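You operate a simulated robot arm through the tools that you are given. There is no shell and no other tool.

Carry out the task below with a simulated robot arm. There is one attempt and no reset: what you move stays moved.

## Task
Rack the long angle on the free arms and pin the arm with the yellow socket.
Fine: draw its clip back, press the yellow pin home, throw the clip over it again.

The check looks at the end state, three seconds after you hand in, the way a careful person would. Anything else that was tipped, shoved, dropped, spilled or broken makes it a failure.

## Robot
A 7-joint arm with a two-finger parallel gripper, fixed in place. Base frame: the origin is at the foot of the arm, x ahead of it, y to its left, z up. Units: m, degrees, N and s.
With the tool pointing down near the work surface it reaches from about 0.44 to 0.92 m from the base axis. Its first joint turns from -143.0 to 143.0 degrees. Payload 3 kg.
Tool frame: the origin (TCP) lies between the finger pads and is the grasp point; the fingertips stand 0.03 m ahead of it; z points along the fingers, y is the line along which they close. The gripper opens to 0.094 m. The fingers are 0.028 m wide and 0.01 m thick; the gripper's body (0.05 by 0.096 m) begins 0.055 m behind the TCP.
Orientation is that of the tool frame in the base frame, as a unit quaternion [w, x, y, z]. With the fingers straight down and closing along the base's y, the tool's x points along the base's -x, its y along +y and its z along -z.

## Interface
- The arm moves only by the tool arm_command. Its argument "motion" is a list of rows, each an object (a shift or turn left out is 0, a gripper value left out holds the last) with "jaw": the opening, from 0 (shut) to 1 (fully open); "linear": the shift along the base's x, y, z in m, a list of three; "dr": the turn, a rotation vector about the base's x, y, z in degrees, a list of three. In form: [{"jaw": jaw, "linear": [x, y, z], "dr": [ax, ay, az]}, ...]. A call has 1 to 20 rows; each row is the pose to reach, as a shift and turn from the pose commanded when the call began. A row lasts 0.2 s, in which the tool goes at most 0.05 m and 8.6 degrees; a call with a longer step from one row to the next is refused whole, and so is a gripper value outside its range. Where a pose cannot be reached the arm comes as near as it can. A force on the tool above 90 N (or 10 N above the force at the start of the call, whichever is more), or a blocked arm, ends the call early, and 0.2 s more pass. Each finger travels about 0.072 m/s and halts on what it meets, pressing with about 42 N; the grip force reading is that of the motor and also rises with nothing between the fingers. The clock runs only during rows and for 0.2 s after the last one: add rows that repeat a pose to give the fingers time. It gives the time, the measured TCP pose, the force on the tool (base axes), the opening and the grip force at its end, in the units of the frame above (readings bear some noise), with the torque about the TCP (base axes, N m) and any sound that the robot's microphone picked up.
- Cameras (640 x 400 px; columns grow to the right, rows downward): "scene" is fixed at [0.395, 0.6325, 1.581]; the picture's right is [-0.87, -0.50, 0.00], its down [-0.48, 0.83, -0.28] and it looks along [0.14, -0.24, -0.96] (base axes); focal length 233 px, centre (320, 200). "wrist" rides on the gripper at [0.076, 0.014, -0.103] in the tool frame; the picture's right is [-0.18, 0.98, 0.00], its down [-0.75, -0.14, -0.64] and it looks along [-0.63, -0.12, 0.77] (tool axes); focal length 243 px, centre (320, 200). There is no depth. A picture from a camera that has moved, and an enlarged one, comes with that camera's place and axes in the base frame and with its lens. The place of the scene camera against the robot may be out by one fixed shift of up to 0.025 m in any direction.
- get_image(camera): a new picture of that camera. No time passes.
- inspect(camera, box): a new picture of the part [left, top, right, bottom] of that camera's present view, enlarged. No time passes.
- sign_off(): hands the job in; it is judged then, once.

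Places have to be worked out from the pictures, the camera data and where the tool is seen. Open the gripper and draw the arm clear of the work before you hand the job in, unless the task says otherwise.

The tools are called after "Request:" by a JSON object that holds its "fn" and its "kwargs". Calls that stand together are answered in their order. arm_command: Moves the arm, as the interface text tells. Its arguments: {"type":"object","properties":{"motion":{"type":"array","items":{"type":"object","properties":{"jaw":{"type":"number"},"linear":{"type":"array","items":{"type":"number"}},"dr":{"type":"array","items":{"type":"number"}}}}}},"required":["motion"]} The other tools are called the same way: get_image (camera) takes a picture; inspect (camera, box) takes an enlarged picture of a part of a camera's view; sign_off () hands the job in.

At the start:

```text
time: 0.0
eef_pos: [0.3981, 0.3391, 1.1839]
tool_rot: [-0.001, 0.0, 1.0, -0.001]
ft_force: [-0.5, -0.7, -0.3]
torque: [0.0, 0.0, 0.0]
width: 0.0939
grasp_force: 0.0
```

scene: 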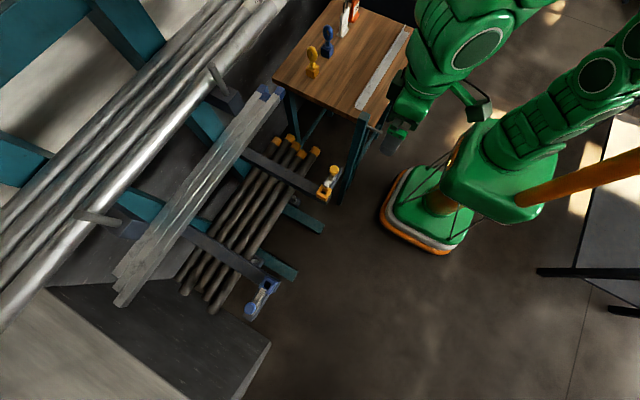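
wrist: 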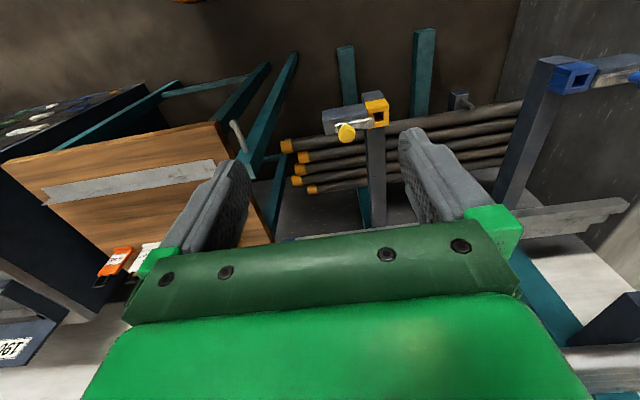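

I'll start by looking closely at the scene: the rack arms, the pins on the table and the long angle.

Request:
{"fn": "inspect", "kwargs": {"camera": "scene", "box": [260, 0, 420, 100]}}

Request:
{"fn": "inspect", "kwargs": {"camera": "scene", "box": [220, 120, 380, 220]}}

Request:
{"fn": "inspect", "kwargs": {"camera": "scene", "box": [160, 220, 320, 320]}}

Request:
{"fn": "inspect", "kwargs": {"camera": "wrist", "box": [260, 70, 440, 210]}}

```text
4.00 times, centred on (340, 50) of scene
camera zoom: at [0.395, 0.6325, 1.581], right [-0.87, -0.5, 0.0], down [-0.48, 0.83, -0.28], along [0.14, -0.24, -0.96], focal length 932 px, centre (240, 800)
```

zoom: 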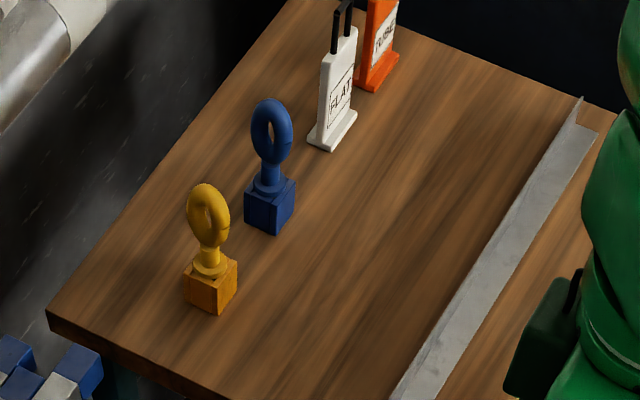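

```text
4.00 times, centred on (300, 170) of scene
camera zoom: at [0.395, 0.6325, 1.581], right [-0.87, -0.5, 0.0], down [-0.48, 0.83, -0.28], along [0.14, -0.24, -0.96], focal length 932 px, centre (400, 320)
```

zoom: 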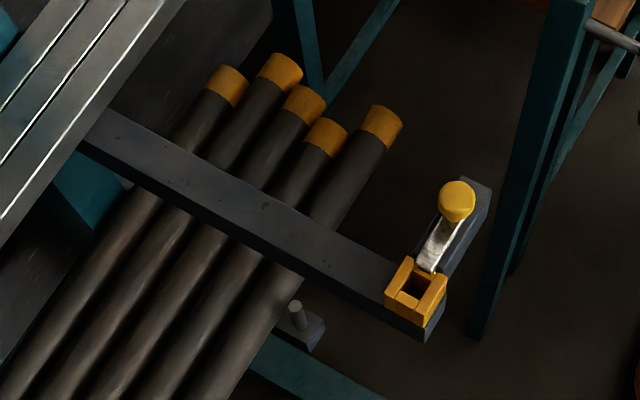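

```text
4.00 times, centred on (240, 270) of scene
camera zoom: at [0.395, 0.6325, 1.581], right [-0.87, -0.5, 0.0], down [-0.48, 0.83, -0.28], along [0.14, -0.24, -0.96], focal length 932 px, centre (640, -80)
```

zoom: 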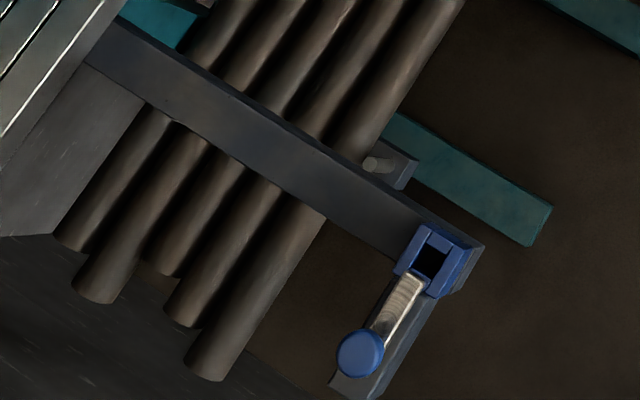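

```text
2.86 times, centred on (350, 140) of wrist
camera zoom: at [0.3221, 0.3539, 1.2854], right [0.18, 0.98, 0.0], down [0.75, -0.14, 0.64], along [0.63, -0.12, -0.77], focal length 693 px, centre (234, 371)
```

zoom: 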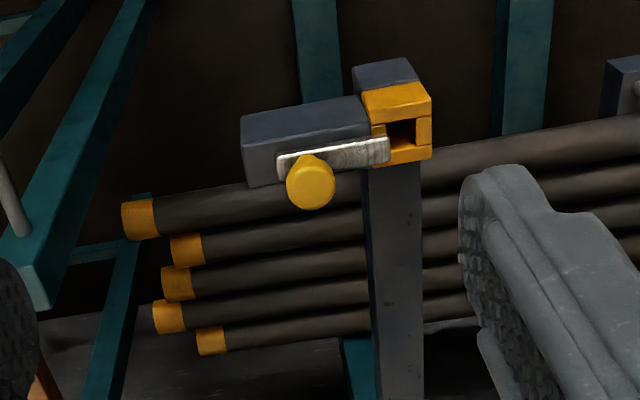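

The two lower arms with yellow and blue sockets seem free. I'm checking the rest of the scene for other angle stock before moving.

Request:
{"fn": "inspect", "kwargs": {"camera": "scene", "box": [480, 100, 640, 400]}}

Request:
{"fn": "inspect", "kwargs": {"camera": "scene", "box": [320, 0, 480, 130]}}

Request:
{"fn": "inspect", "kwargs": {"camera": "scene", "box": [90, 60, 300, 320]}}

Request:
{"fn": "inspect", "kwargs": {"camera": "wrist", "box": [0, 80, 250, 380]}}

Request:
{"fn": "inspect", "kwargs": {"camera": "wrist", "box": [440, 40, 640, 380]}}

```text
1.33 times, centred on (560, 250) of scene
camera zoom: at [0.395, 0.6325, 1.581], right [-0.87, -0.5, 0.0], down [-0.48, 0.83, -0.28], along [0.14, -0.24, -0.96], focal length 311 px, centre (0, 133)
```

zoom: 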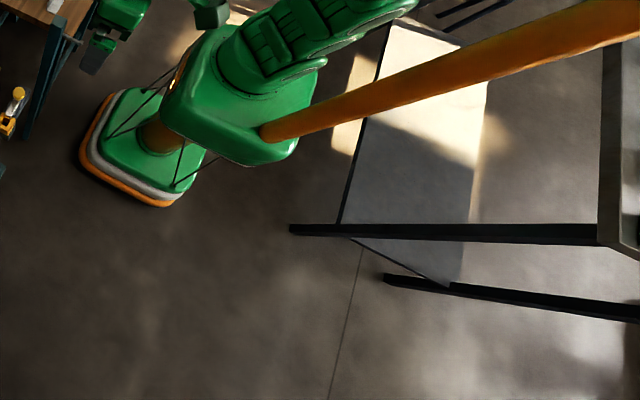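

```text
3.08 times, centred on (400, 65) of scene
camera zoom: at [0.395, 0.6325, 1.581], right [-0.87, -0.5, 0.0], down [-0.48, 0.83, -0.28], along [0.14, -0.24, -0.96], focal length 717 px, centre (74, 615)
```

zoom: 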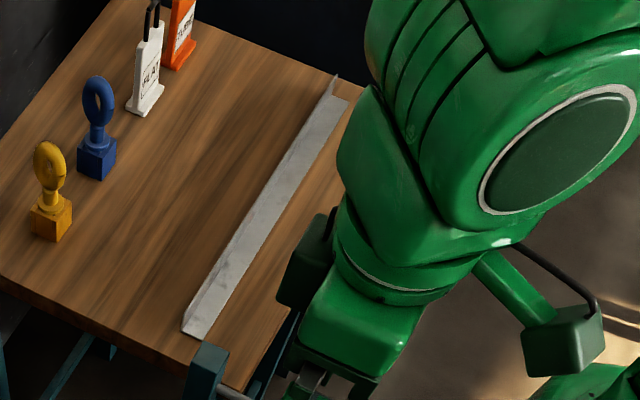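

```text
1.54 times, centred on (195, 190) of scene
camera zoom: at [0.395, 0.6325, 1.581], right [-0.87, -0.5, 0.0], down [-0.48, 0.83, -0.28], along [0.14, -0.24, -0.96], focal length 358 px, centre (512, 215)
```

zoom: 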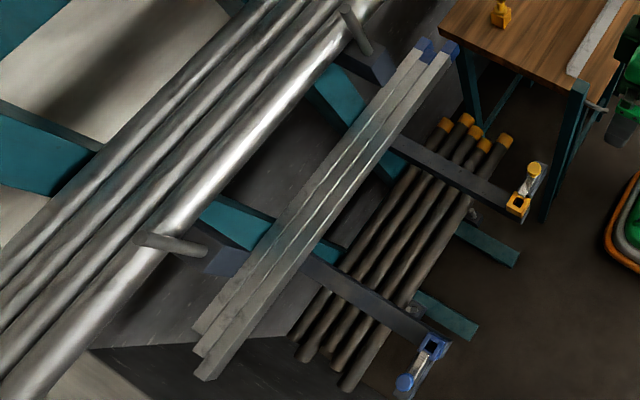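

```text
1.33 times, centred on (125, 230) of wrist
camera zoom: at [0.3221, 0.3539, 1.2854], right [0.18, 0.98, 0.0], down [0.75, -0.14, 0.64], along [0.63, -0.12, -0.77], focal length 324 px, centre (580, 160)
```

zoom: 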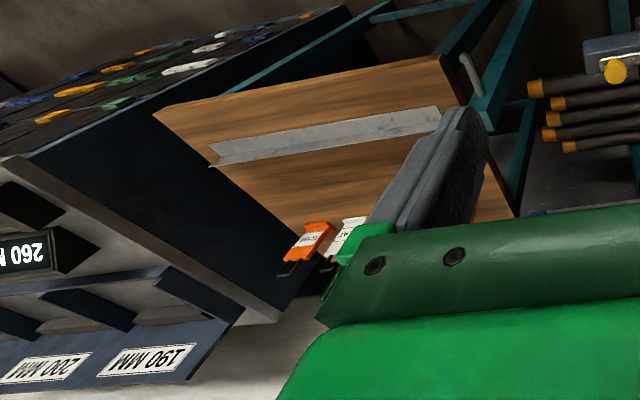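

```text
1.18 times, centred on (540, 210) of wrist
camera zoom: at [0.3221, 0.3539, 1.2854], right [0.18, 0.98, 0.0], down [0.75, -0.14, 0.64], along [0.63, -0.12, -0.77], focal length 285 px, centre (61, 188)
```

zoom: 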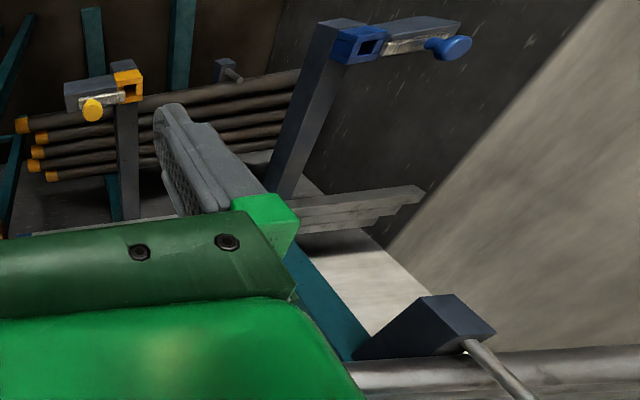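

The angle lies on the table along y at about x≈0.555 (y≈-0.35…0.085, z≈0.85). The yellow socket is near (0.51,0.42,0.82) and the yellow pin near (0.78,0.03). I'm moving closer to the yellow socket for a better look at the clip.

Request:
{"fn": "arm_command", "kwargs": {"motion": [{"linear": [0, 0.022, -0.03]}, {"linear": [0, 0.045, -0.065]}, {"linear": [0, 0.067, -0.1]}, {"linear": [0, 0.09, -0.14]}, {"linear": [0, 0.09, -0.14]}]}}

Request:
{"fn": "get_image", "kwargs": {"camera": "wrist"}}

Request:
{"fn": "get_image", "kwargs": {"camera": "scene"}}

```text
time: 1.2
eef_pos: [0.3969, 0.4294, 1.0437]
tool_rot: [0.0, 0.0, 1.0, 0.0]
ft_force: [0.7, -0.2, 0.0]
torque: [0.04, -0.01, 0.03]
width: 0.0941
grasp_force: 0.1
```

```text
taken
camera wrist: at [0.3214, 0.4434, 1.1449], right [0.18, 0.98, 0.0], down [0.75, -0.14, 0.64], along [0.63, -0.12, -0.77], focal length 243 px, centre (320, 200)
```

wrist: 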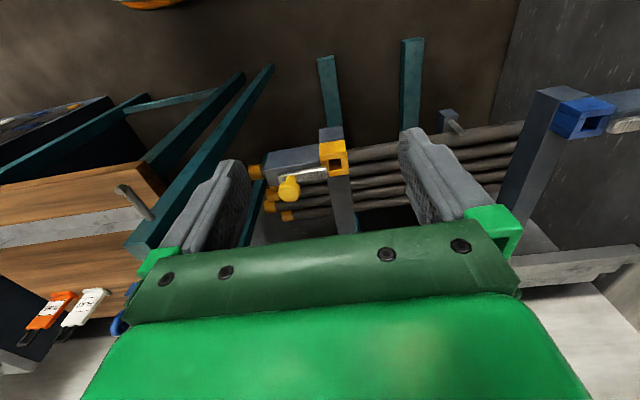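

```text
taken
```

scene: 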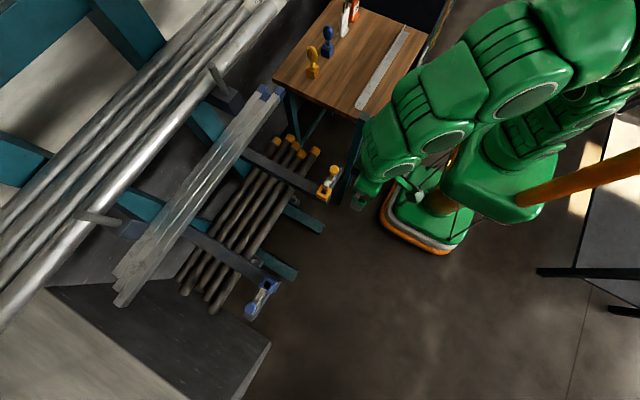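

The socket triangulates to about (0.507, 0.428, 0.825). I'm going lower for a close look at the socket and clip.

Request:
{"fn": "arm_command", "kwargs": {"motion": [{"linear": [0.005, 0, -0.04]}, {"linear": [0.01, 0, -0.08]}, {"linear": [0.01, 0, -0.105]}, {"linear": [0.01, 0, -0.105]}]}}

Request:
{"fn": "get_image", "kwargs": {"camera": "wrist"}}

Request:
{"fn": "inspect", "kwargs": {"camera": "wrist", "box": [230, 110, 410, 230]}}

```text
time: 2.2
eef_pos: [0.408, 0.4286, 0.9385]
tool_rot: [0.0, 0.001, 1.0, -0.001]
ft_force: [0.5, 0.3, -1.1]
torque: [-0.02, 0.02, 0.03]
width: 0.0937
grasp_force: 0.1
```

```text
taken
camera wrist: at [0.3319, 0.4434, 1.0405], right [0.18, 0.98, 0.0], down [0.75, -0.14, 0.64], along [0.63, -0.12, -0.77], focal length 243 px, centre (320, 200)
```

wrist: 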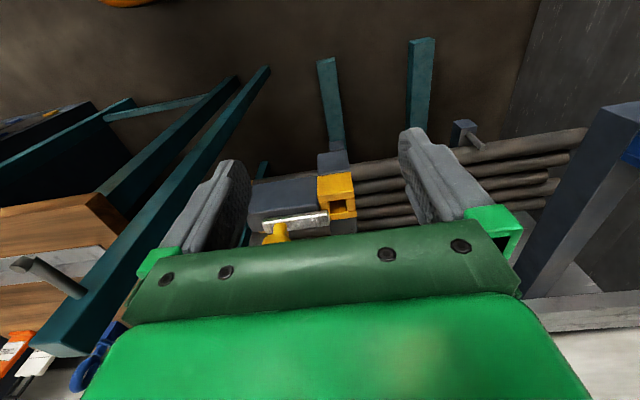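

```text
3.33 times, centred on (320, 170) of wrist
camera zoom: at [0.3319, 0.4434, 1.0405], right [0.18, 0.98, 0.0], down [0.75, -0.14, 0.64], along [0.63, -0.12, -0.77], focal length 809 px, centre (320, 300)
```

zoom: 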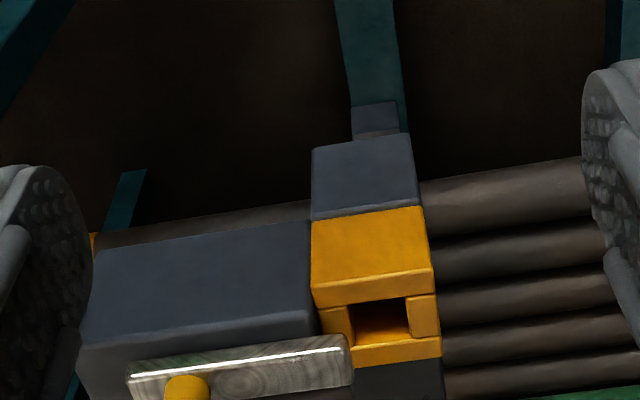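

The view is inverted (up in picture = nearer the floor and robot). I'm zooming tightly on the clip and socket from both cameras to understand the mechanism.

Request:
{"fn": "inspect", "kwargs": {"camera": "scene", "box": [304, 155, 352, 210]}}

Request:
{"fn": "inspect", "kwargs": {"camera": "wrist", "box": [255, 195, 375, 255]}}

Request:
{"fn": "inspect", "kwargs": {"camera": "scene", "box": [296, 20, 344, 90]}}

Request:
{"fn": "inspect", "kwargs": {"camera": "scene", "box": [236, 270, 290, 330]}}

```text
7.27 times, centred on (328, 182) of scene
camera zoom: at [0.395, 0.6325, 1.581], right [-0.87, -0.5, 0.0], down [-0.48, 0.83, -0.28], along [0.14, -0.24, -0.96], focal length 1694 px, centre (262, 327)
```

zoom: 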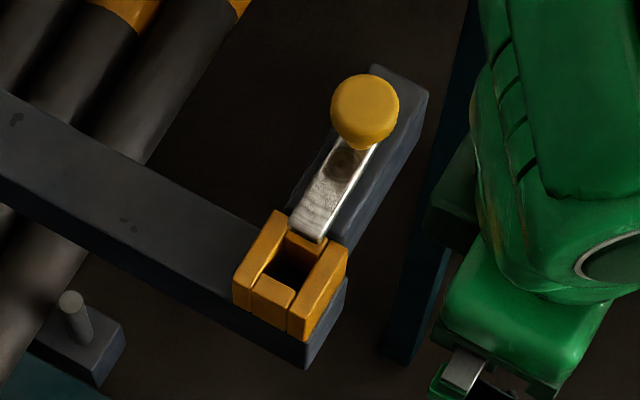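

```text
5.33 times, centred on (315, 225) of wrist
camera zoom: at [0.3319, 0.4434, 1.0405], right [0.18, 0.98, 0.0], down [0.75, -0.14, 0.64], along [0.63, -0.12, -0.77], focal length 1294 px, centre (347, 67)
```

zoom: 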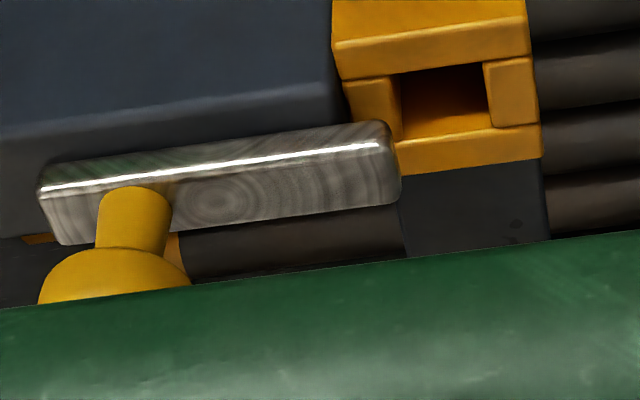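

```text
5.71 times, centred on (320, 55) of scene
camera zoom: at [0.395, 0.6325, 1.581], right [-0.87, -0.5, 0.0], down [-0.48, 0.83, -0.28], along [0.14, -0.24, -0.96], focal length 1331 px, centre (320, 1029)
```

zoom: 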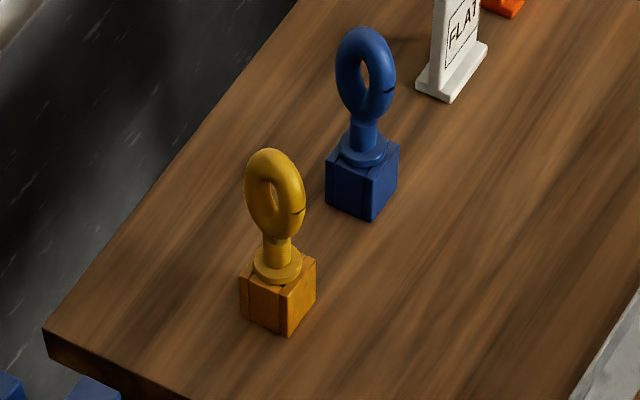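

```text
6.67 times, centred on (263, 300) of scene
camera zoom: at [0.395, 0.6325, 1.581], right [-0.87, -0.5, 0.0], down [-0.48, 0.83, -0.28], along [0.14, -0.24, -0.96], focal length 1553 px, centre (700, -467)
```

zoom: 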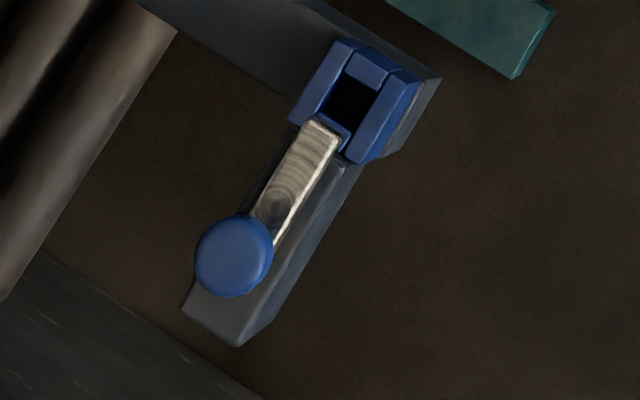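

The clip looks like a bar with a knob on a stem, floating above a block on the −y side of the socket. I'm tilting the tool forward 40° to look at it nearly horizontally.

Request:
{"fn": "arm_command", "kwargs": {"motion": [{"linear": [-0.005, 0, -0.01], "dr": [0, -8, 0]}, {"linear": [-0.01, 0, -0.02], "dr": [0, -16, 0]}, {"linear": [-0.015, 0, -0.03], "dr": [0, -24, 0]}, {"linear": [-0.02, 0, -0.045], "dr": [0, -32, 0]}, {"linear": [-0.02, 0, -0.06], "dr": [0, -40, 0]}, {"linear": [-0.02, 0, -0.06], "dr": [0, -40, 0]}]}}

Request:
{"fn": "get_image", "kwargs": {"camera": "wrist"}}

Request:
{"fn": "inspect", "kwargs": {"camera": "wrist", "box": [220, 100, 400, 220]}}

```text
time: 3.8
eef_pos: [0.3762, 0.4194, 0.8558]
tool_rot: [0.27, 0.069, 0.96, 0.015]
ft_force: [-0.4, 0.3, 0.2]
torque: [0.03, -0.02, -0.02]
width: 0.0945
grasp_force: 0.0
stopped in row 6: the arm was blocked; the commanded pose is now the measured one
```

```text
taken
camera wrist: at [0.2615, 0.4461, 0.9044], right [0.28, 0.95, 0.16], down [0.29, -0.24, 0.93], along [0.92, -0.21, -0.34], focal length 243 px, centre (320, 200)
```

wrist: 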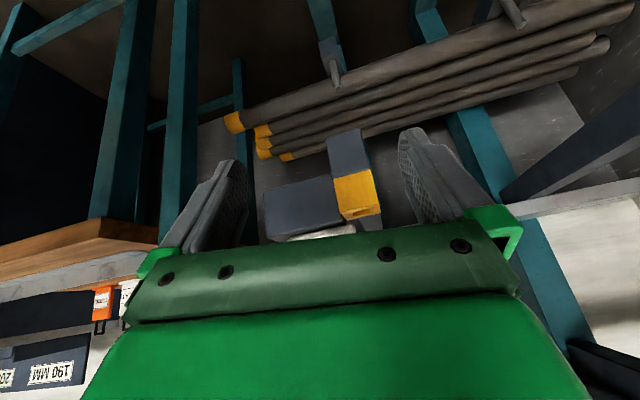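

```text
3.33 times, centred on (310, 160) of wrist
camera zoom: at [0.2615, 0.4461, 0.9044], right [0.28, 0.95, 0.16], down [0.29, -0.24, 0.93], along [0.92, -0.21, -0.34], focal length 809 px, centre (353, 333)
```

zoom: 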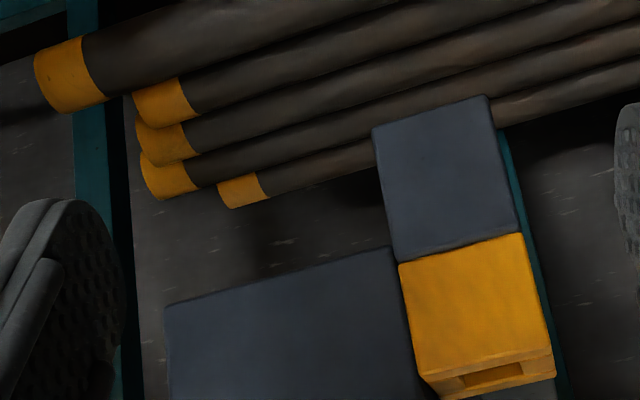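

The tilt hit a joint limit, with no contact force, so I'll return the tool to vertical. Then I'll rise and head over the table to view the angle and pins.

Request:
{"fn": "arm_command", "kwargs": {"motion": [{"linear": [0, 0, 0.04], "dr": [-0.35, 6.3, 1.6]}, {"linear": [0, 0, 0.08], "dr": [-0.7, 12.6, 3.2]}, {"linear": [0.01, -0.01, 0.12], "dr": [-1.05, 18.9, 4.8]}, {"linear": [0.02, -0.02, 0.16], "dr": [-1.4, 25.2, 6.4]}, {"linear": [0.03, -0.03, 0.2], "dr": [-1.75, 31.5, 8.0]}, {"linear": [0.04, -0.05, 0.24], "dr": [-1.75, 31.5, 8.0]}, {"linear": [0.04, -0.05, 0.24], "dr": [-1.75, 31.5, 8.0]}]}}

```text
time: 5.4
eef_pos: [0.4157, 0.3724, 1.097]
tool_rot: [0.0, -0.003, 1.0, 0.001]
ft_force: [-0.2, -0.1, 0.0]
torque: [0.01, 0.02, -0.02]
width: 0.0939
grasp_force: 0.1
```

Vertical again. I'm now travelling to above the table's near side to view the angle.

Request:
{"fn": "arm_command", "kwargs": {"motion": [{"linear": [0.006, -0.047, 0]}, {"linear": [0.012, -0.094, 0]}, {"linear": [0.018, -0.141, 0]}, {"linear": [0.024, -0.188, 0]}, {"linear": [0.03, -0.235, 0]}, {"linear": [0.036, -0.282, 0]}, {"linear": [0.042, -0.329, 0]}, {"linear": [0.048, -0.376, 0]}, {"linear": [0.054, -0.423, 0]}, {"linear": [0.06, -0.465, 0]}, {"linear": [0.06, -0.465, 0]}]}}

Request:
{"fn": "get_image", "kwargs": {"camera": "wrist"}}

Request:
{"fn": "get_image", "kwargs": {"camera": "scene"}}

```text
time: 7.8
eef_pos: [0.4759, -0.093, 1.0973]
tool_rot: [0.001, -0.003, 1.0, 0.002]
ft_force: [0.6, -0.1, 0.2]
torque: [0.03, 0.0, -0.04]
width: 0.0939
grasp_force: 0.0
```

```text
taken
camera wrist: at [0.4005, -0.0796, 1.1992], right [0.18, 0.98, 0.0], down [0.75, -0.14, 0.64], along [0.63, -0.11, -0.77], focal length 243 px, centre (320, 200)
```

wrist: 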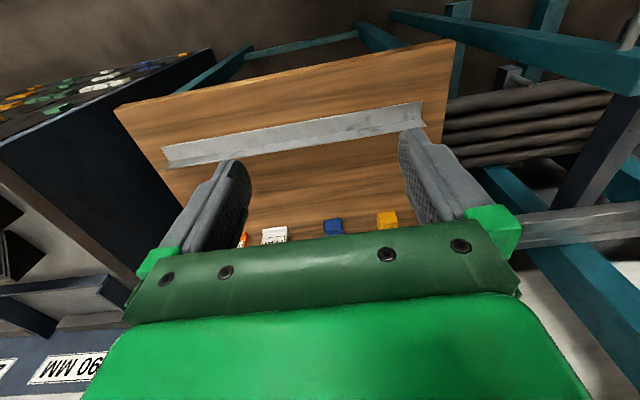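

```text
taken
```

scene: 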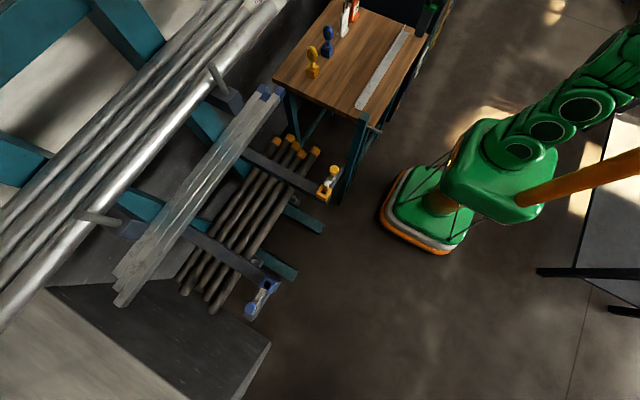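

Good view of the angle between the fingers. I'm zooming in on both of its ends and on the pins.

Request:
{"fn": "inspect", "kwargs": {"camera": "wrist", "box": [150, 90, 290, 180]}}

Request:
{"fn": "inspect", "kwargs": {"camera": "wrist", "box": [290, 80, 430, 170]}}

Request:
{"fn": "inspect", "kwargs": {"camera": "wrist", "box": [300, 195, 420, 240]}}

Request:
{"fn": "inspect", "kwargs": {"camera": "scene", "box": [345, 15, 425, 125]}}

```text
4.44 times, centred on (220, 135) of wrist
camera zoom: at [0.4005, -0.0796, 1.1992], right [0.18, 0.98, 0.0], down [0.75, -0.14, 0.64], along [0.63, -0.11, -0.77], focal length 1078 px, centre (764, 489)
```

zoom: 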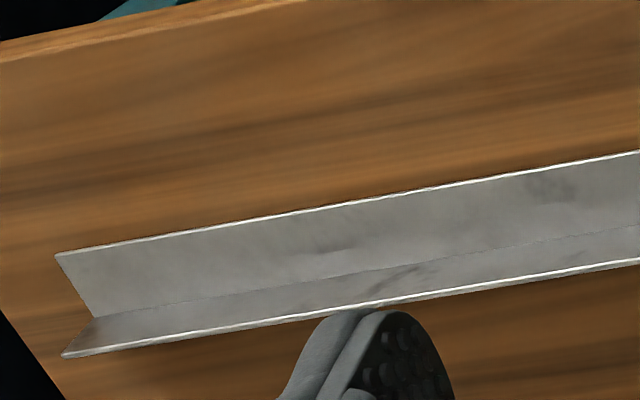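

```text
4.44 times, centred on (360, 125) of wrist
camera zoom: at [0.4005, -0.0796, 1.1992], right [0.18, 0.98, 0.0], down [0.75, -0.14, 0.64], along [0.63, -0.11, -0.77], focal length 1078 px, centre (142, 533)
```

zoom: 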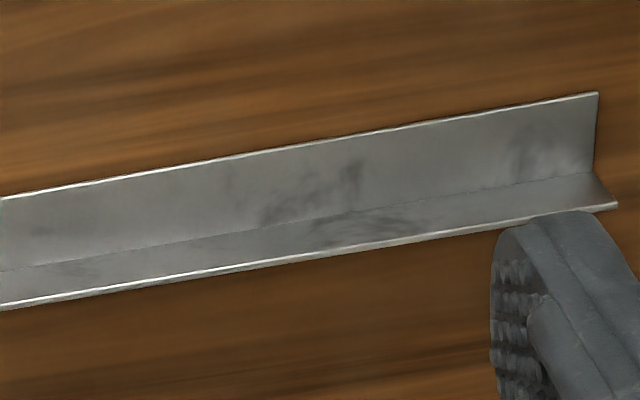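

```text
5.33 times, centred on (360, 218) of wrist
camera zoom: at [0.4005, -0.0796, 1.1992], right [0.18, 0.98, 0.0], down [0.75, -0.14, 0.64], along [0.63, -0.11, -0.77], focal length 1294 px, centre (107, 107)
```

zoom: 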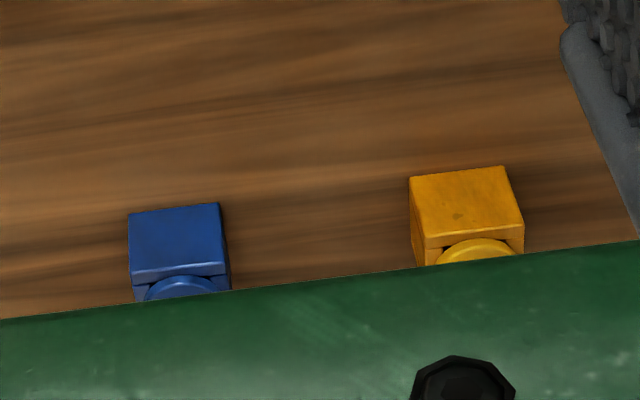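

```text
3.64 times, centred on (385, 70) of scene
camera zoom: at [0.395, 0.6325, 1.581], right [-0.87, -0.5, 0.0], down [-0.48, 0.83, -0.28], along [0.14, -0.24, -0.96], focal length 847 px, centre (84, 673)
```

zoom: 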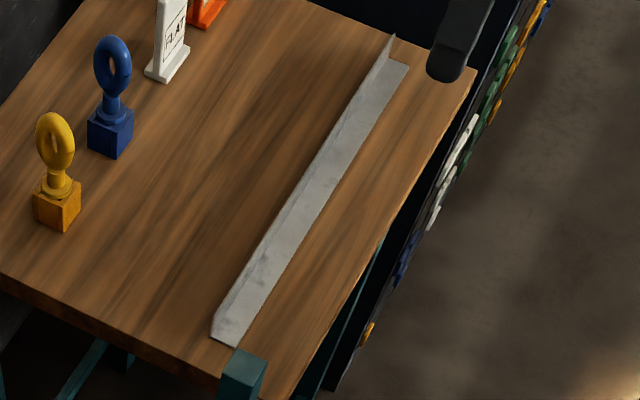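

The angle's upright leg is on its +x edge and the flat leg points toward the robot. I'm lowering for a second viewpoint to triangulate table height and the angle's exact line.

Request:
{"fn": "arm_command", "kwargs": {"motion": [{"linear": [-0.003, 0, -0.04]}, {"linear": [-0.006, 0, -0.08]}, {"linear": [-0.006, 0, -0.12]}, {"linear": [-0.006, 0, -0.12]}]}}

Request:
{"fn": "get_image", "kwargs": {"camera": "wrist"}}

Request:
{"fn": "inspect", "kwargs": {"camera": "wrist", "box": [320, 60, 500, 180]}}

Request:
{"fn": "inspect", "kwargs": {"camera": "wrist", "box": [60, 100, 240, 220]}}

```text
time: 8.8
eef_pos: [0.4698, -0.0933, 0.9764]
tool_rot: [0.0, -0.002, 1.0, 0.001]
ft_force: [0.4, 0.7, 0.2]
torque: [0.0, 0.0, -0.01]
width: 0.094
grasp_force: 0.1
```

```text
taken
camera wrist: at [0.3935, -0.0793, 1.0792], right [0.18, 0.98, 0.0], down [0.75, -0.14, 0.64], along [0.63, -0.11, -0.77], focal length 243 px, centre (320, 200)
```

wrist: 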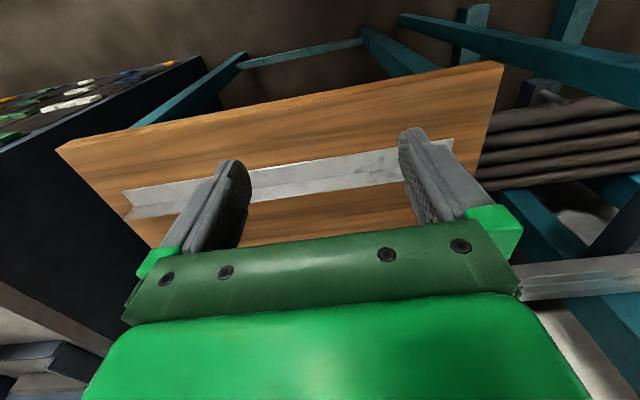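

```text
3.33 times, centred on (410, 120) of wrist
camera zoom: at [0.3935, -0.0793, 1.0792], right [0.18, 0.98, 0.0], down [0.75, -0.14, 0.64], along [0.63, -0.11, -0.77], focal length 809 px, centre (20, 467)
```

zoom: 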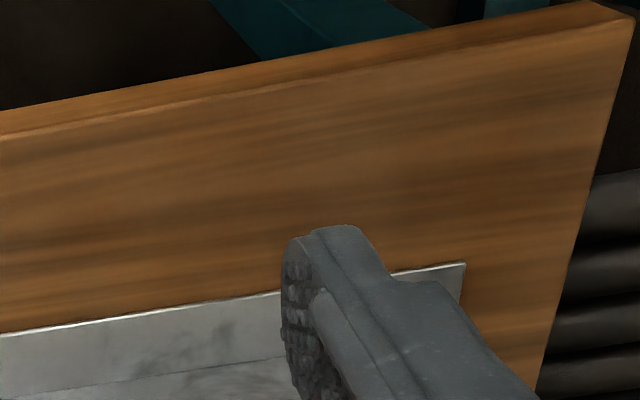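

```text
3.33 times, centred on (150, 160) of wrist
camera zoom: at [0.3935, -0.0793, 1.0792], right [0.18, 0.98, 0.0], down [0.75, -0.14, 0.64], along [0.63, -0.11, -0.77], focal length 809 px, centre (887, 333)
```

zoom: 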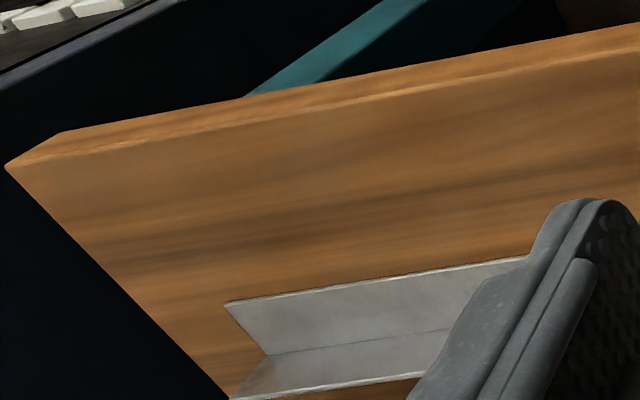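

Triangulated: the angle spans y −0.402…0.059, flat edge at x≈0.555, upright leg at x≈0.585–0.588, and its top at z≈0.827 with the table at ≈0.797. I'm now yawing the tool +90° so the fingers close along x, above the angle's midpoint (0.5865, −0.171).

Request:
{"fn": "arm_command", "kwargs": {"motion": [{"linear": [0.0106, -0.007, 0], "dr": [0, 0, 8.2]}, {"linear": [0.0212, -0.014, 0], "dr": [0, 0, 16.4]}, {"linear": [0.0318, -0.021, 0], "dr": [0, 0, 24.6]}, {"linear": [0.0424, -0.028, 0], "dr": [0, 0, 32.8]}, {"linear": [0.053, -0.035, 0], "dr": [0, 0, 41]}, {"linear": [0.0636, -0.042, 0], "dr": [0, 0, 49.2]}, {"linear": [0.0742, -0.049, 0], "dr": [0, 0, 57.4]}, {"linear": [0.0848, -0.056, 0], "dr": [0, 0, 65.6]}, {"linear": [0.0954, -0.063, 0], "dr": [0, 0, 73.8]}, {"linear": [0.106, -0.07, 0], "dr": [0, 0, 82]}, {"linear": [0.1167, -0.0777, 0], "dr": [0, 0, 90]}, {"linear": [0.1167, -0.0777, 0], "dr": [0, 0, 90]}]}}

Request:
{"fn": "get_image", "kwargs": {"camera": "wrist"}}

Request:
{"fn": "get_image", "kwargs": {"camera": "scene"}}

```text
time: 11.4
eef_pos: [0.5865, -0.1705, 0.9773]
tool_rot: [0.0, 0.71, -0.704, 0.0]
ft_force: [0.2, 0.3, 0.2]
torque: [0.01, -0.04, 0.03]
width: 0.0943
grasp_force: 0.1
```

```text
taken
camera wrist: at [0.5738, -0.2477, 1.08], right [-0.98, 0.18, 0.0], down [0.14, 0.75, 0.64], along [0.11, 0.63, -0.77], focal length 243 px, centre (320, 200)
```

wrist: 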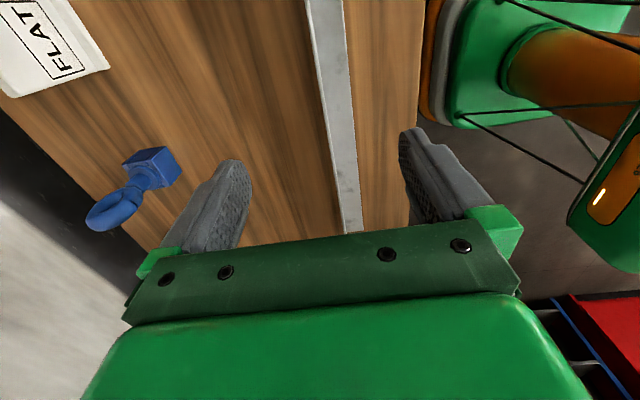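

```text
taken
```

scene: 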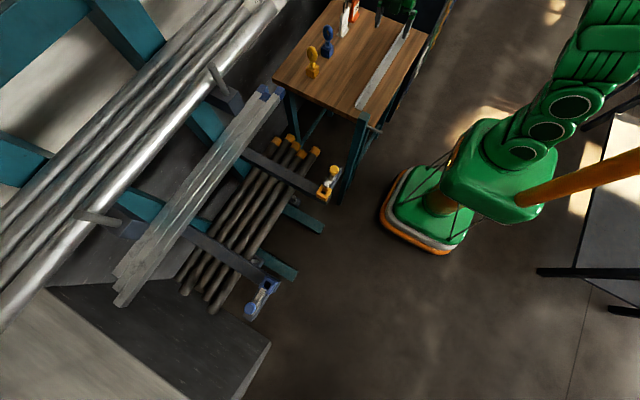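

The yaw worked and the angle sits between the fingers. I'm zooming in to verify the upright leg's x position before descending.

Request:
{"fn": "inspect", "kwargs": {"camera": "wrist", "box": [260, 60, 420, 180]}}

Request:
{"fn": "inspect", "kwargs": {"camera": "scene", "box": [360, 0, 440, 60]}}

```text
3.33 times, centred on (340, 120) of wrist
camera zoom: at [0.5738, -0.2477, 1.08], right [-0.98, 0.18, 0.0], down [0.14, 0.75, 0.64], along [0.11, 0.63, -0.77], focal length 809 px, centre (253, 467)
```

zoom: 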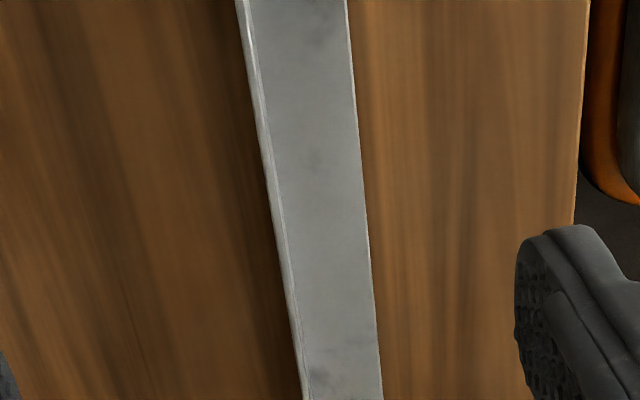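

```text
6.67 times, centred on (400, 30) of scene
camera zoom: at [0.395, 0.6325, 1.581], right [-0.87, -0.5, 0.0], down [-0.48, 0.83, -0.28], along [0.14, -0.24, -0.96], focal length 1553 px, centre (-213, 1333)
```

zoom: 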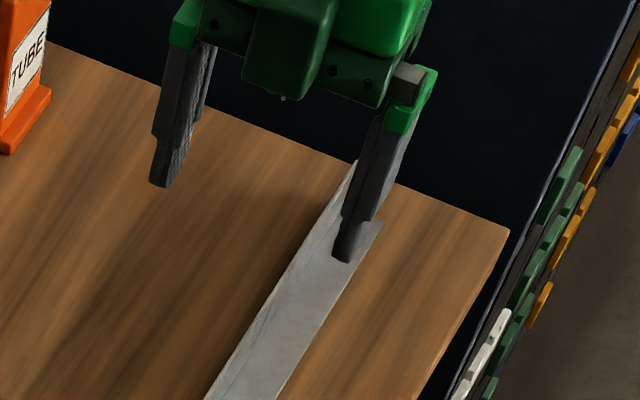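

The upright leg is confirmed at x≈0.5855–0.5885, centred under the TCP. Descending so the tips stop about 8 mm above the flat leg.

Request:
{"fn": "arm_command", "kwargs": {"motion": [{"linear": [0, 0, -0.045]}, {"linear": [0, 0, -0.09]}, {"linear": [0, 0, -0.12]}, {"linear": [0, 0, -0.139]}, {"linear": [0, 0, -0.139]}]}}

Request:
{"fn": "get_image", "kwargs": {"camera": "wrist"}}

Request:
{"fn": "inspect", "kwargs": {"camera": "scene", "box": [360, 0, 440, 60]}}

```text
time: 12.6
eef_pos: [0.5872, -0.17, 0.839]
tool_rot: [0.0, 0.709, -0.705, -0.002]
ft_force: [0.2, -1.0, -0.1]
torque: [0.0, -0.01, 0.02]
width: 0.094
grasp_force: 0.1
```

```text
taken
camera wrist: at [0.5733, -0.247, 0.9408], right [-0.98, 0.18, 0.0], down [0.14, 0.75, 0.64], along [0.11, 0.63, -0.77], focal length 243 px, centre (320, 200)
```

wrist: 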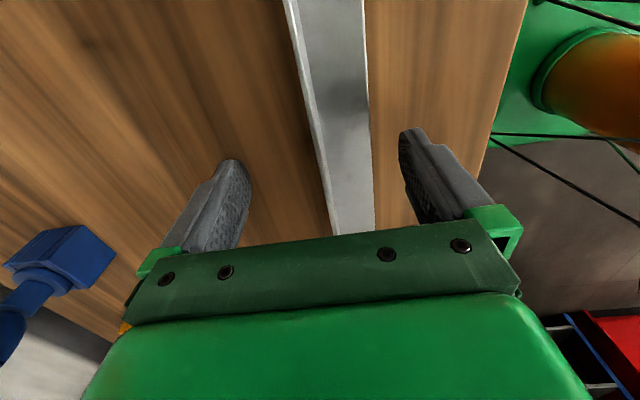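

```text
6.67 times, centred on (400, 30) of scene
camera zoom: at [0.395, 0.6325, 1.581], right [-0.87, -0.5, 0.0], down [-0.48, 0.83, -0.28], along [0.14, -0.24, -0.96], focal length 1553 px, centre (-213, 1333)
```

zoom: 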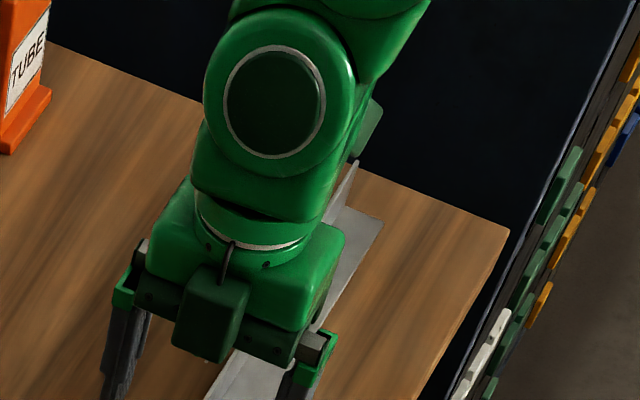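

The fingers straddle the leg with no contact so far. Closing the gripper on it.

Request:
{"fn": "arm_command", "kwargs": {"motion": [{"jaw": 0.5, "linear": [0, 0, -0.003]}, {"jaw": 0.2, "linear": [0, 0, -0.003]}, {"jaw": 0, "linear": [0, 0, -0.003]}, {"jaw": 0, "linear": [0, 0, -0.003]}, {"jaw": 0, "linear": [0, 0, -0.003]}, {"jaw": 0, "linear": [0, 0, -0.003]}, {"jaw": 0, "linear": [0, 0, -0.003]}]}}

Request:
{"fn": "get_image", "kwargs": {"camera": "wrist"}}

```text
time: 14.2
eef_pos: [0.5875, -0.1714, 0.8376]
tool_rot: [0.0, 0.709, -0.706, 0.002]
ft_force: [-0.4, 0.6, 60.1]
torque: [0.24, 0.35, -0.4]
width: 0.0052
grasp_force: 39.7
```

```text
taken
camera wrist: at [0.5737, -0.2473, 0.939], right [-0.98, 0.18, 0.0], down [0.14, 0.75, 0.64], along [0.12, 0.63, -0.77], focal length 243 px, centre (320, 200)
```

wrist: 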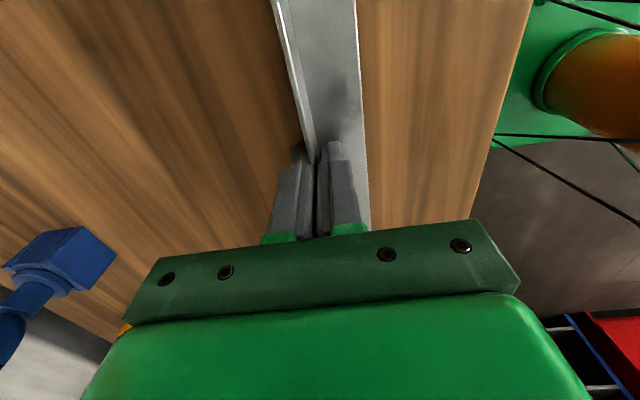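

Gripped (width 5 mm). The 60 N vertical reading means the tips rest on the flat leg, so I'll lift slowly and check.

Request:
{"fn": "arm_command", "kwargs": {"motion": [{"jaw": 0, "linear": [0, 0, 0.005]}, {"jaw": 0, "linear": [0, 0, 0.015]}, {"jaw": 0, "linear": [0, 0, 0.03]}, {"jaw": 0, "linear": [0, 0, 0.05]}, {"jaw": 0, "linear": [0, 0, 0.05]}]}}

Request:
{"fn": "get_image", "kwargs": {"camera": "wrist"}}

Request:
{"fn": "get_image", "kwargs": {"camera": "scene"}}

```text
time: 15.4
eef_pos: [0.5873, -0.1717, 0.8847]
tool_rot: [0.001, 0.709, -0.705, -0.001]
ft_force: [0.3, -0.4, -2.4]
torque: [0.02, -0.02, -0.02]
width: 0.0055
grasp_force: 39.6
```

```text
taken
camera wrist: at [0.5735, -0.2477, 0.9873], right [-0.98, 0.18, 0.0], down [0.14, 0.75, 0.64], along [0.11, 0.63, -0.77], focal length 243 px, centre (320, 200)
```

wrist: 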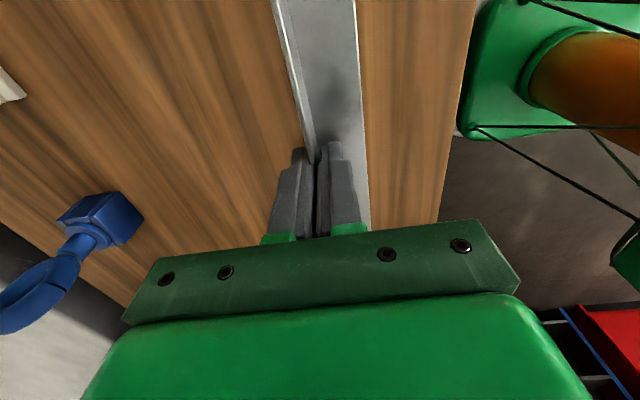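

```text
taken
```

scene: 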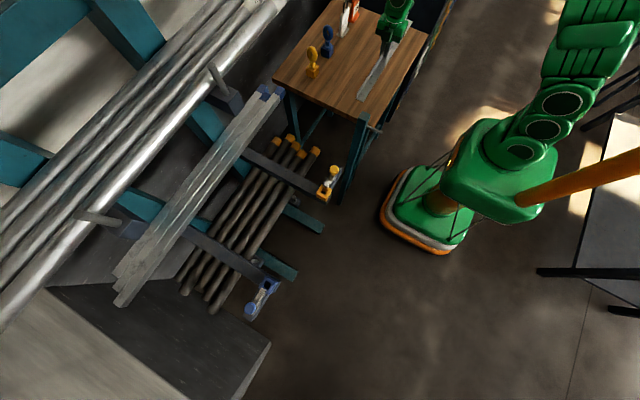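

The angle is lifted and balanced (about 2.4 N, negligible torque). I'm raising it well above the obstacles and carrying it toward the rack.

Request:
{"fn": "arm_command", "kwargs": {"motion": [{"jaw": 0, "linear": [0, 0, 0.04]}, {"jaw": 0, "linear": [0, 0, 0.08]}, {"jaw": 0, "linear": [0, 0, 0.12]}, {"jaw": 0, "linear": [0, 0.02, 0.15]}, {"jaw": 0, "linear": [0, 0.06, 0.16]}, {"jaw": 0, "linear": [0, 0.1, 0.16]}, {"jaw": 0, "linear": [0, 0.145, 0.16]}, {"jaw": 0, "linear": [0, 0.19, 0.16]}, {"jaw": 0, "linear": [0, 0.235, 0.16]}, {"jaw": 0, "linear": [0, 0.28, 0.16]}, {"jaw": 0, "linear": [0, 0.325, 0.16]}, {"jaw": 0, "linear": [0, 0.37, 0.16]}, {"jaw": 0, "linear": [0, 0.41, 0.16]}, {"jaw": 0, "linear": [0, 0.41, 0.16]}]}}

Request:
{"fn": "get_image", "kwargs": {"camera": "wrist"}}

Request:
{"fn": "get_image", "kwargs": {"camera": "scene"}}

```text
time: 18.4
eef_pos: [0.5862, 0.2405, 1.0454]
tool_rot: [0.0, 0.709, -0.705, -0.002]
ft_force: [-0.5, -0.1, -1.8]
torque: [-0.02, 0.0, -0.02]
width: 0.0055
grasp_force: 39.9
```

```text
taken
camera wrist: at [0.573, 0.1632, 1.1471], right [-0.98, 0.18, 0.0], down [0.14, 0.75, 0.64], along [0.11, 0.63, -0.77], focal length 243 px, centre (320, 200)
```

wrist: 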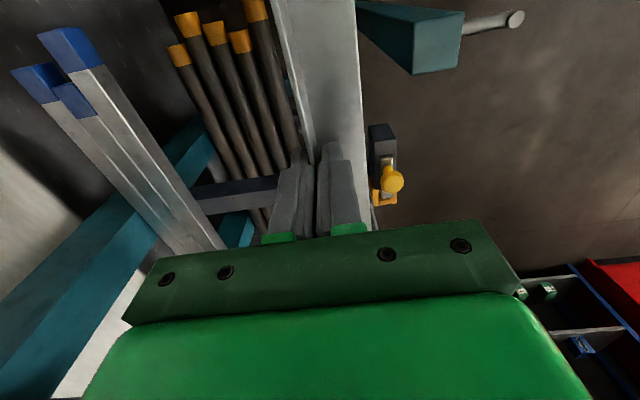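

```text
taken
```

scene: 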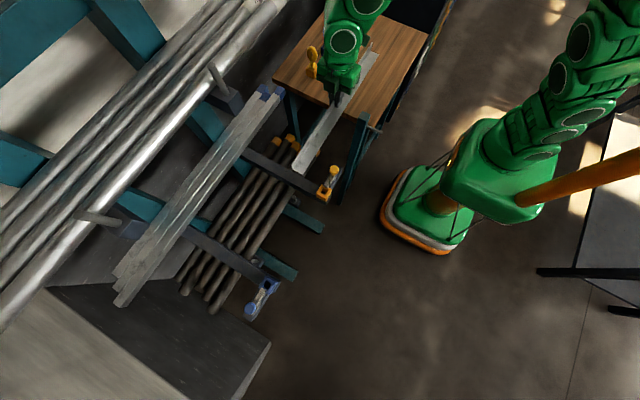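

Carrying steadily. This angle shows the clip and knob from another side, so I'm zooming in on the socket, clip and bars.

Request:
{"fn": "inspect", "kwargs": {"camera": "wrist", "box": [350, 110, 430, 220]}}

Request:
{"fn": "inspect", "kwargs": {"camera": "wrist", "box": [100, 100, 300, 260]}}

```text
3.64 times, centred on (390, 165) of wrist
camera zoom: at [0.573, 0.1632, 1.1471], right [-0.98, 0.18, 0.0], down [0.14, 0.75, 0.64], along [0.11, 0.63, -0.77], focal length 882 px, centre (66, 327)
```

zoom: 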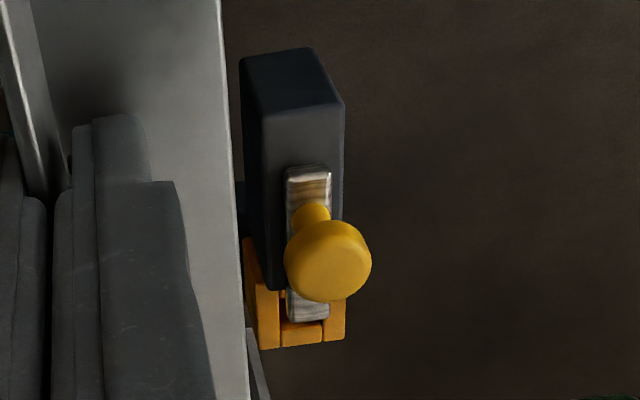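

```text
2.50 times, centred on (200, 180) of wrist
camera zoom: at [0.573, 0.1632, 1.1471], right [-0.98, 0.18, 0.0], down [0.14, 0.75, 0.64], along [0.11, 0.63, -0.77], focal length 606 px, centre (620, 250)
```

zoom: 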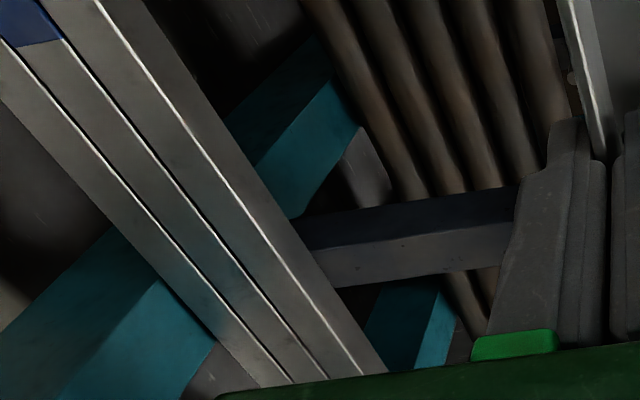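

The bars lie further back on the same arms, so the space between them and the sockets is free. I'm continuing to y≈0.60 and x≈0.625 and will look at both arms before lowering.

Request:
{"fn": "arm_command", "kwargs": {"motion": [{"jaw": 0, "linear": [0.004, 0.04, 0]}, {"jaw": 0, "linear": [0.008, 0.08, 0]}, {"jaw": 0, "linear": [0.012, 0.12, 0]}, {"jaw": 0, "linear": [0.016, 0.16, 0]}, {"jaw": 0, "linear": [0.02, 0.2, 0]}, {"jaw": 0, "linear": [0.024, 0.24, 0]}, {"jaw": 0, "linear": [0.028, 0.28, 0]}, {"jaw": 0, "linear": [0.032, 0.32, 0]}, {"jaw": 0, "linear": [0.038, 0.36, 0]}, {"jaw": 0, "linear": [0.038, 0.36, 0]}]}}

Request:
{"fn": "get_image", "kwargs": {"camera": "wrist"}}

Request:
{"fn": "get_image", "kwargs": {"camera": "scene"}}

```text
time: 20.6
eef_pos: [0.6235, 0.5899, 1.0445]
tool_rot: [0.0, 0.709, -0.705, 0.0]
ft_force: [0.1, -0.2, -2.3]
torque: [0.01, 0.02, -0.02]
width: 0.0055
grasp_force: 39.8
out of reach, approached as far as the arm can: row 9, 10
```

```text
taken
camera wrist: at [0.61, 0.5131, 1.148], right [-0.98, 0.18, 0.0], down [0.14, 0.75, 0.64], along [0.11, 0.63, -0.77], focal length 243 px, centre (320, 200)
```

wrist: 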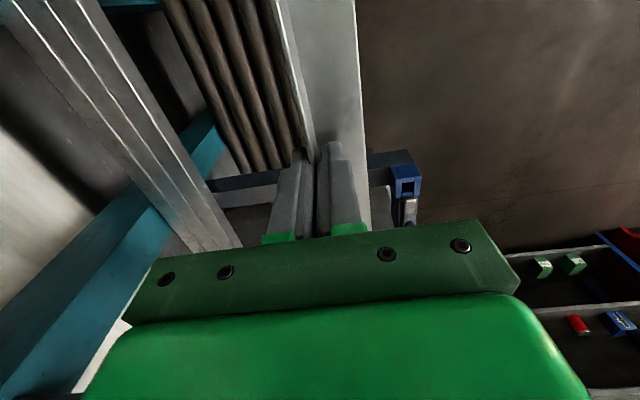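

```text
taken
```

scene: 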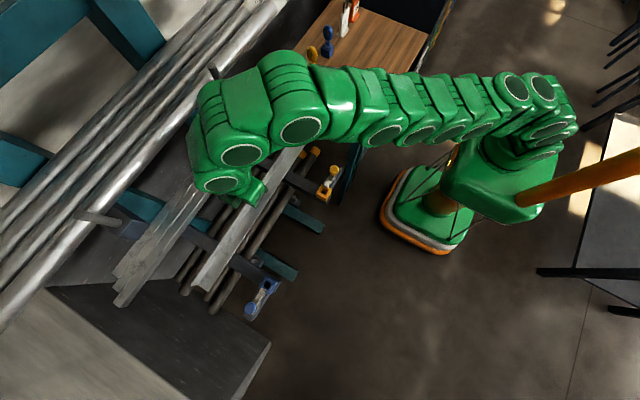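

The blue socket reads at (0.515, 0.771), so the arms sit at y≈0.43 and 0.77 and the angle at y≈0.59 spans both with about 5 cm overhang. I'm lowering partway and watching the forces.

Request:
{"fn": "arm_command", "kwargs": {"motion": [{"jaw": 0, "linear": [-0.004, 0, -0.03]}, {"jaw": 0, "linear": [-0.004, 0, -0.06]}, {"jaw": 0, "linear": [-0.004, 0, -0.09]}, {"jaw": 0, "linear": [-0.004, 0, -0.12]}, {"jaw": 0, "linear": [-0.004, 0, -0.15]}, {"jaw": 0, "linear": [-0.004, 0, -0.15]}]}}

Request:
{"fn": "get_image", "kwargs": {"camera": "wrist"}}

Request:
{"fn": "get_image", "kwargs": {"camera": "scene"}}

```text
time: 22.0
eef_pos: [0.6177, 0.5883, 0.895]
tool_rot: [0.0, 0.71, -0.704, -0.001]
ft_force: [0.3, 0.1, -1.8]
torque: [0.03, -0.02, 0.0]
width: 0.0056
grasp_force: 39.3
```

```text
taken
camera wrist: at [0.6052, 0.5126, 0.997], right [-0.98, 0.18, 0.0], down [0.14, 0.75, 0.64], along [0.11, 0.63, -0.77], focal length 243 px, centre (320, 200)
```

wrist: 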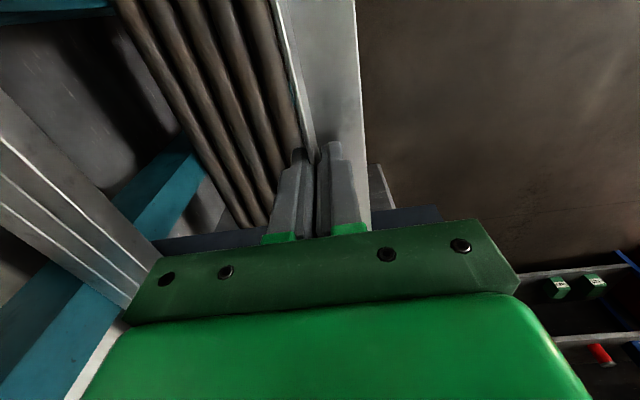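

```text
taken
```

scene: 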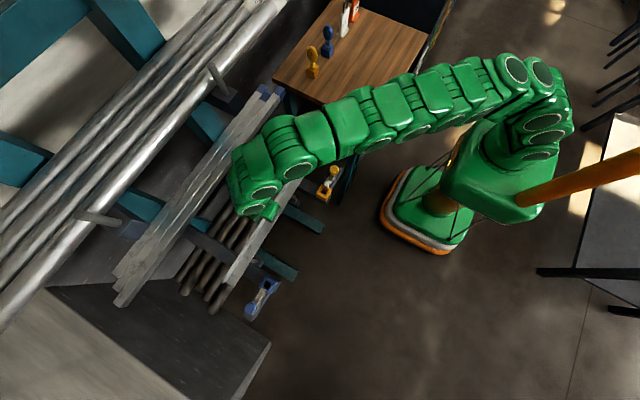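

Clear so far. I'm lowering further to just above the expected arm height and nudging to y≈0.60.

Request:
{"fn": "arm_command", "kwargs": {"motion": [{"jaw": 0, "linear": [0, 0.005, -0.02]}, {"jaw": 0, "linear": [0, 0.01, -0.035]}, {"jaw": 0, "linear": [0, 0.012, -0.045]}, {"jaw": 0, "linear": [0, 0.012, -0.05]}, {"jaw": 0, "linear": [0, 0.012, -0.05]}]}}

Request:
{"fn": "inspect", "kwargs": {"camera": "scene", "box": [200, 140, 340, 330]}}

```text
time: 23.2
eef_pos: [0.6203, 0.6022, 0.8459]
tool_rot: [0.001, 0.709, -0.705, 0.0]
ft_force: [-0.3, -0.6, -2.1]
torque: [0.02, -0.01, 0.02]
width: 0.0053
grasp_force: 39.9
```

```text
2.11 times, centred on (270, 235) of scene
camera zoom: at [0.395, 0.6325, 1.581], right [-0.87, -0.5, 0.0], down [-0.48, 0.83, -0.28], along [0.14, -0.24, -0.96], focal length 490 px, centre (425, 126)
```

zoom: 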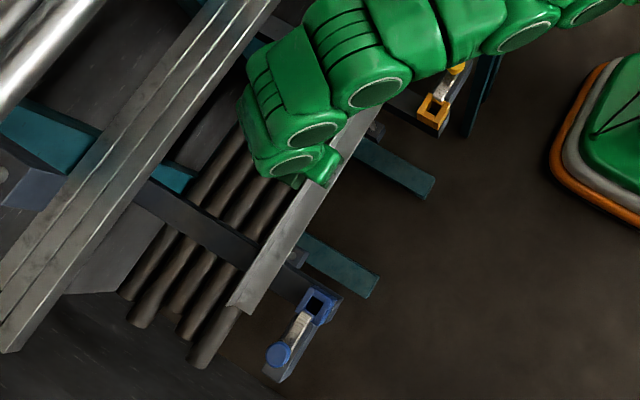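

Both ends overhang the two arms. Now slow 3 mm steps down until contact.

Request:
{"fn": "arm_command", "kwargs": {"motion": [{"jaw": 0, "linear": [0, 0, -0.004]}, {"jaw": 0, "linear": [0, 0, -0.008]}, {"jaw": 0, "linear": [0, 0, -0.012]}, {"jaw": 0, "linear": [0, 0, -0.016]}, {"jaw": 0, "linear": [0, 0, -0.016]}]}}

```text
time: 24.2
eef_pos: [0.6205, 0.6022, 0.8365]
tool_rot: [-0.004, 0.709, -0.705, 0.0]
ft_force: [-0.6, -0.3, 14.0]
torque: [-0.71, 0.19, 0.04]
width: 0.0056
grasp_force: 39.7
stopped in row 5: the force on the tool passed its limit at 99 N (the readings are from after the stop); the commanded pose is now the measured one
```

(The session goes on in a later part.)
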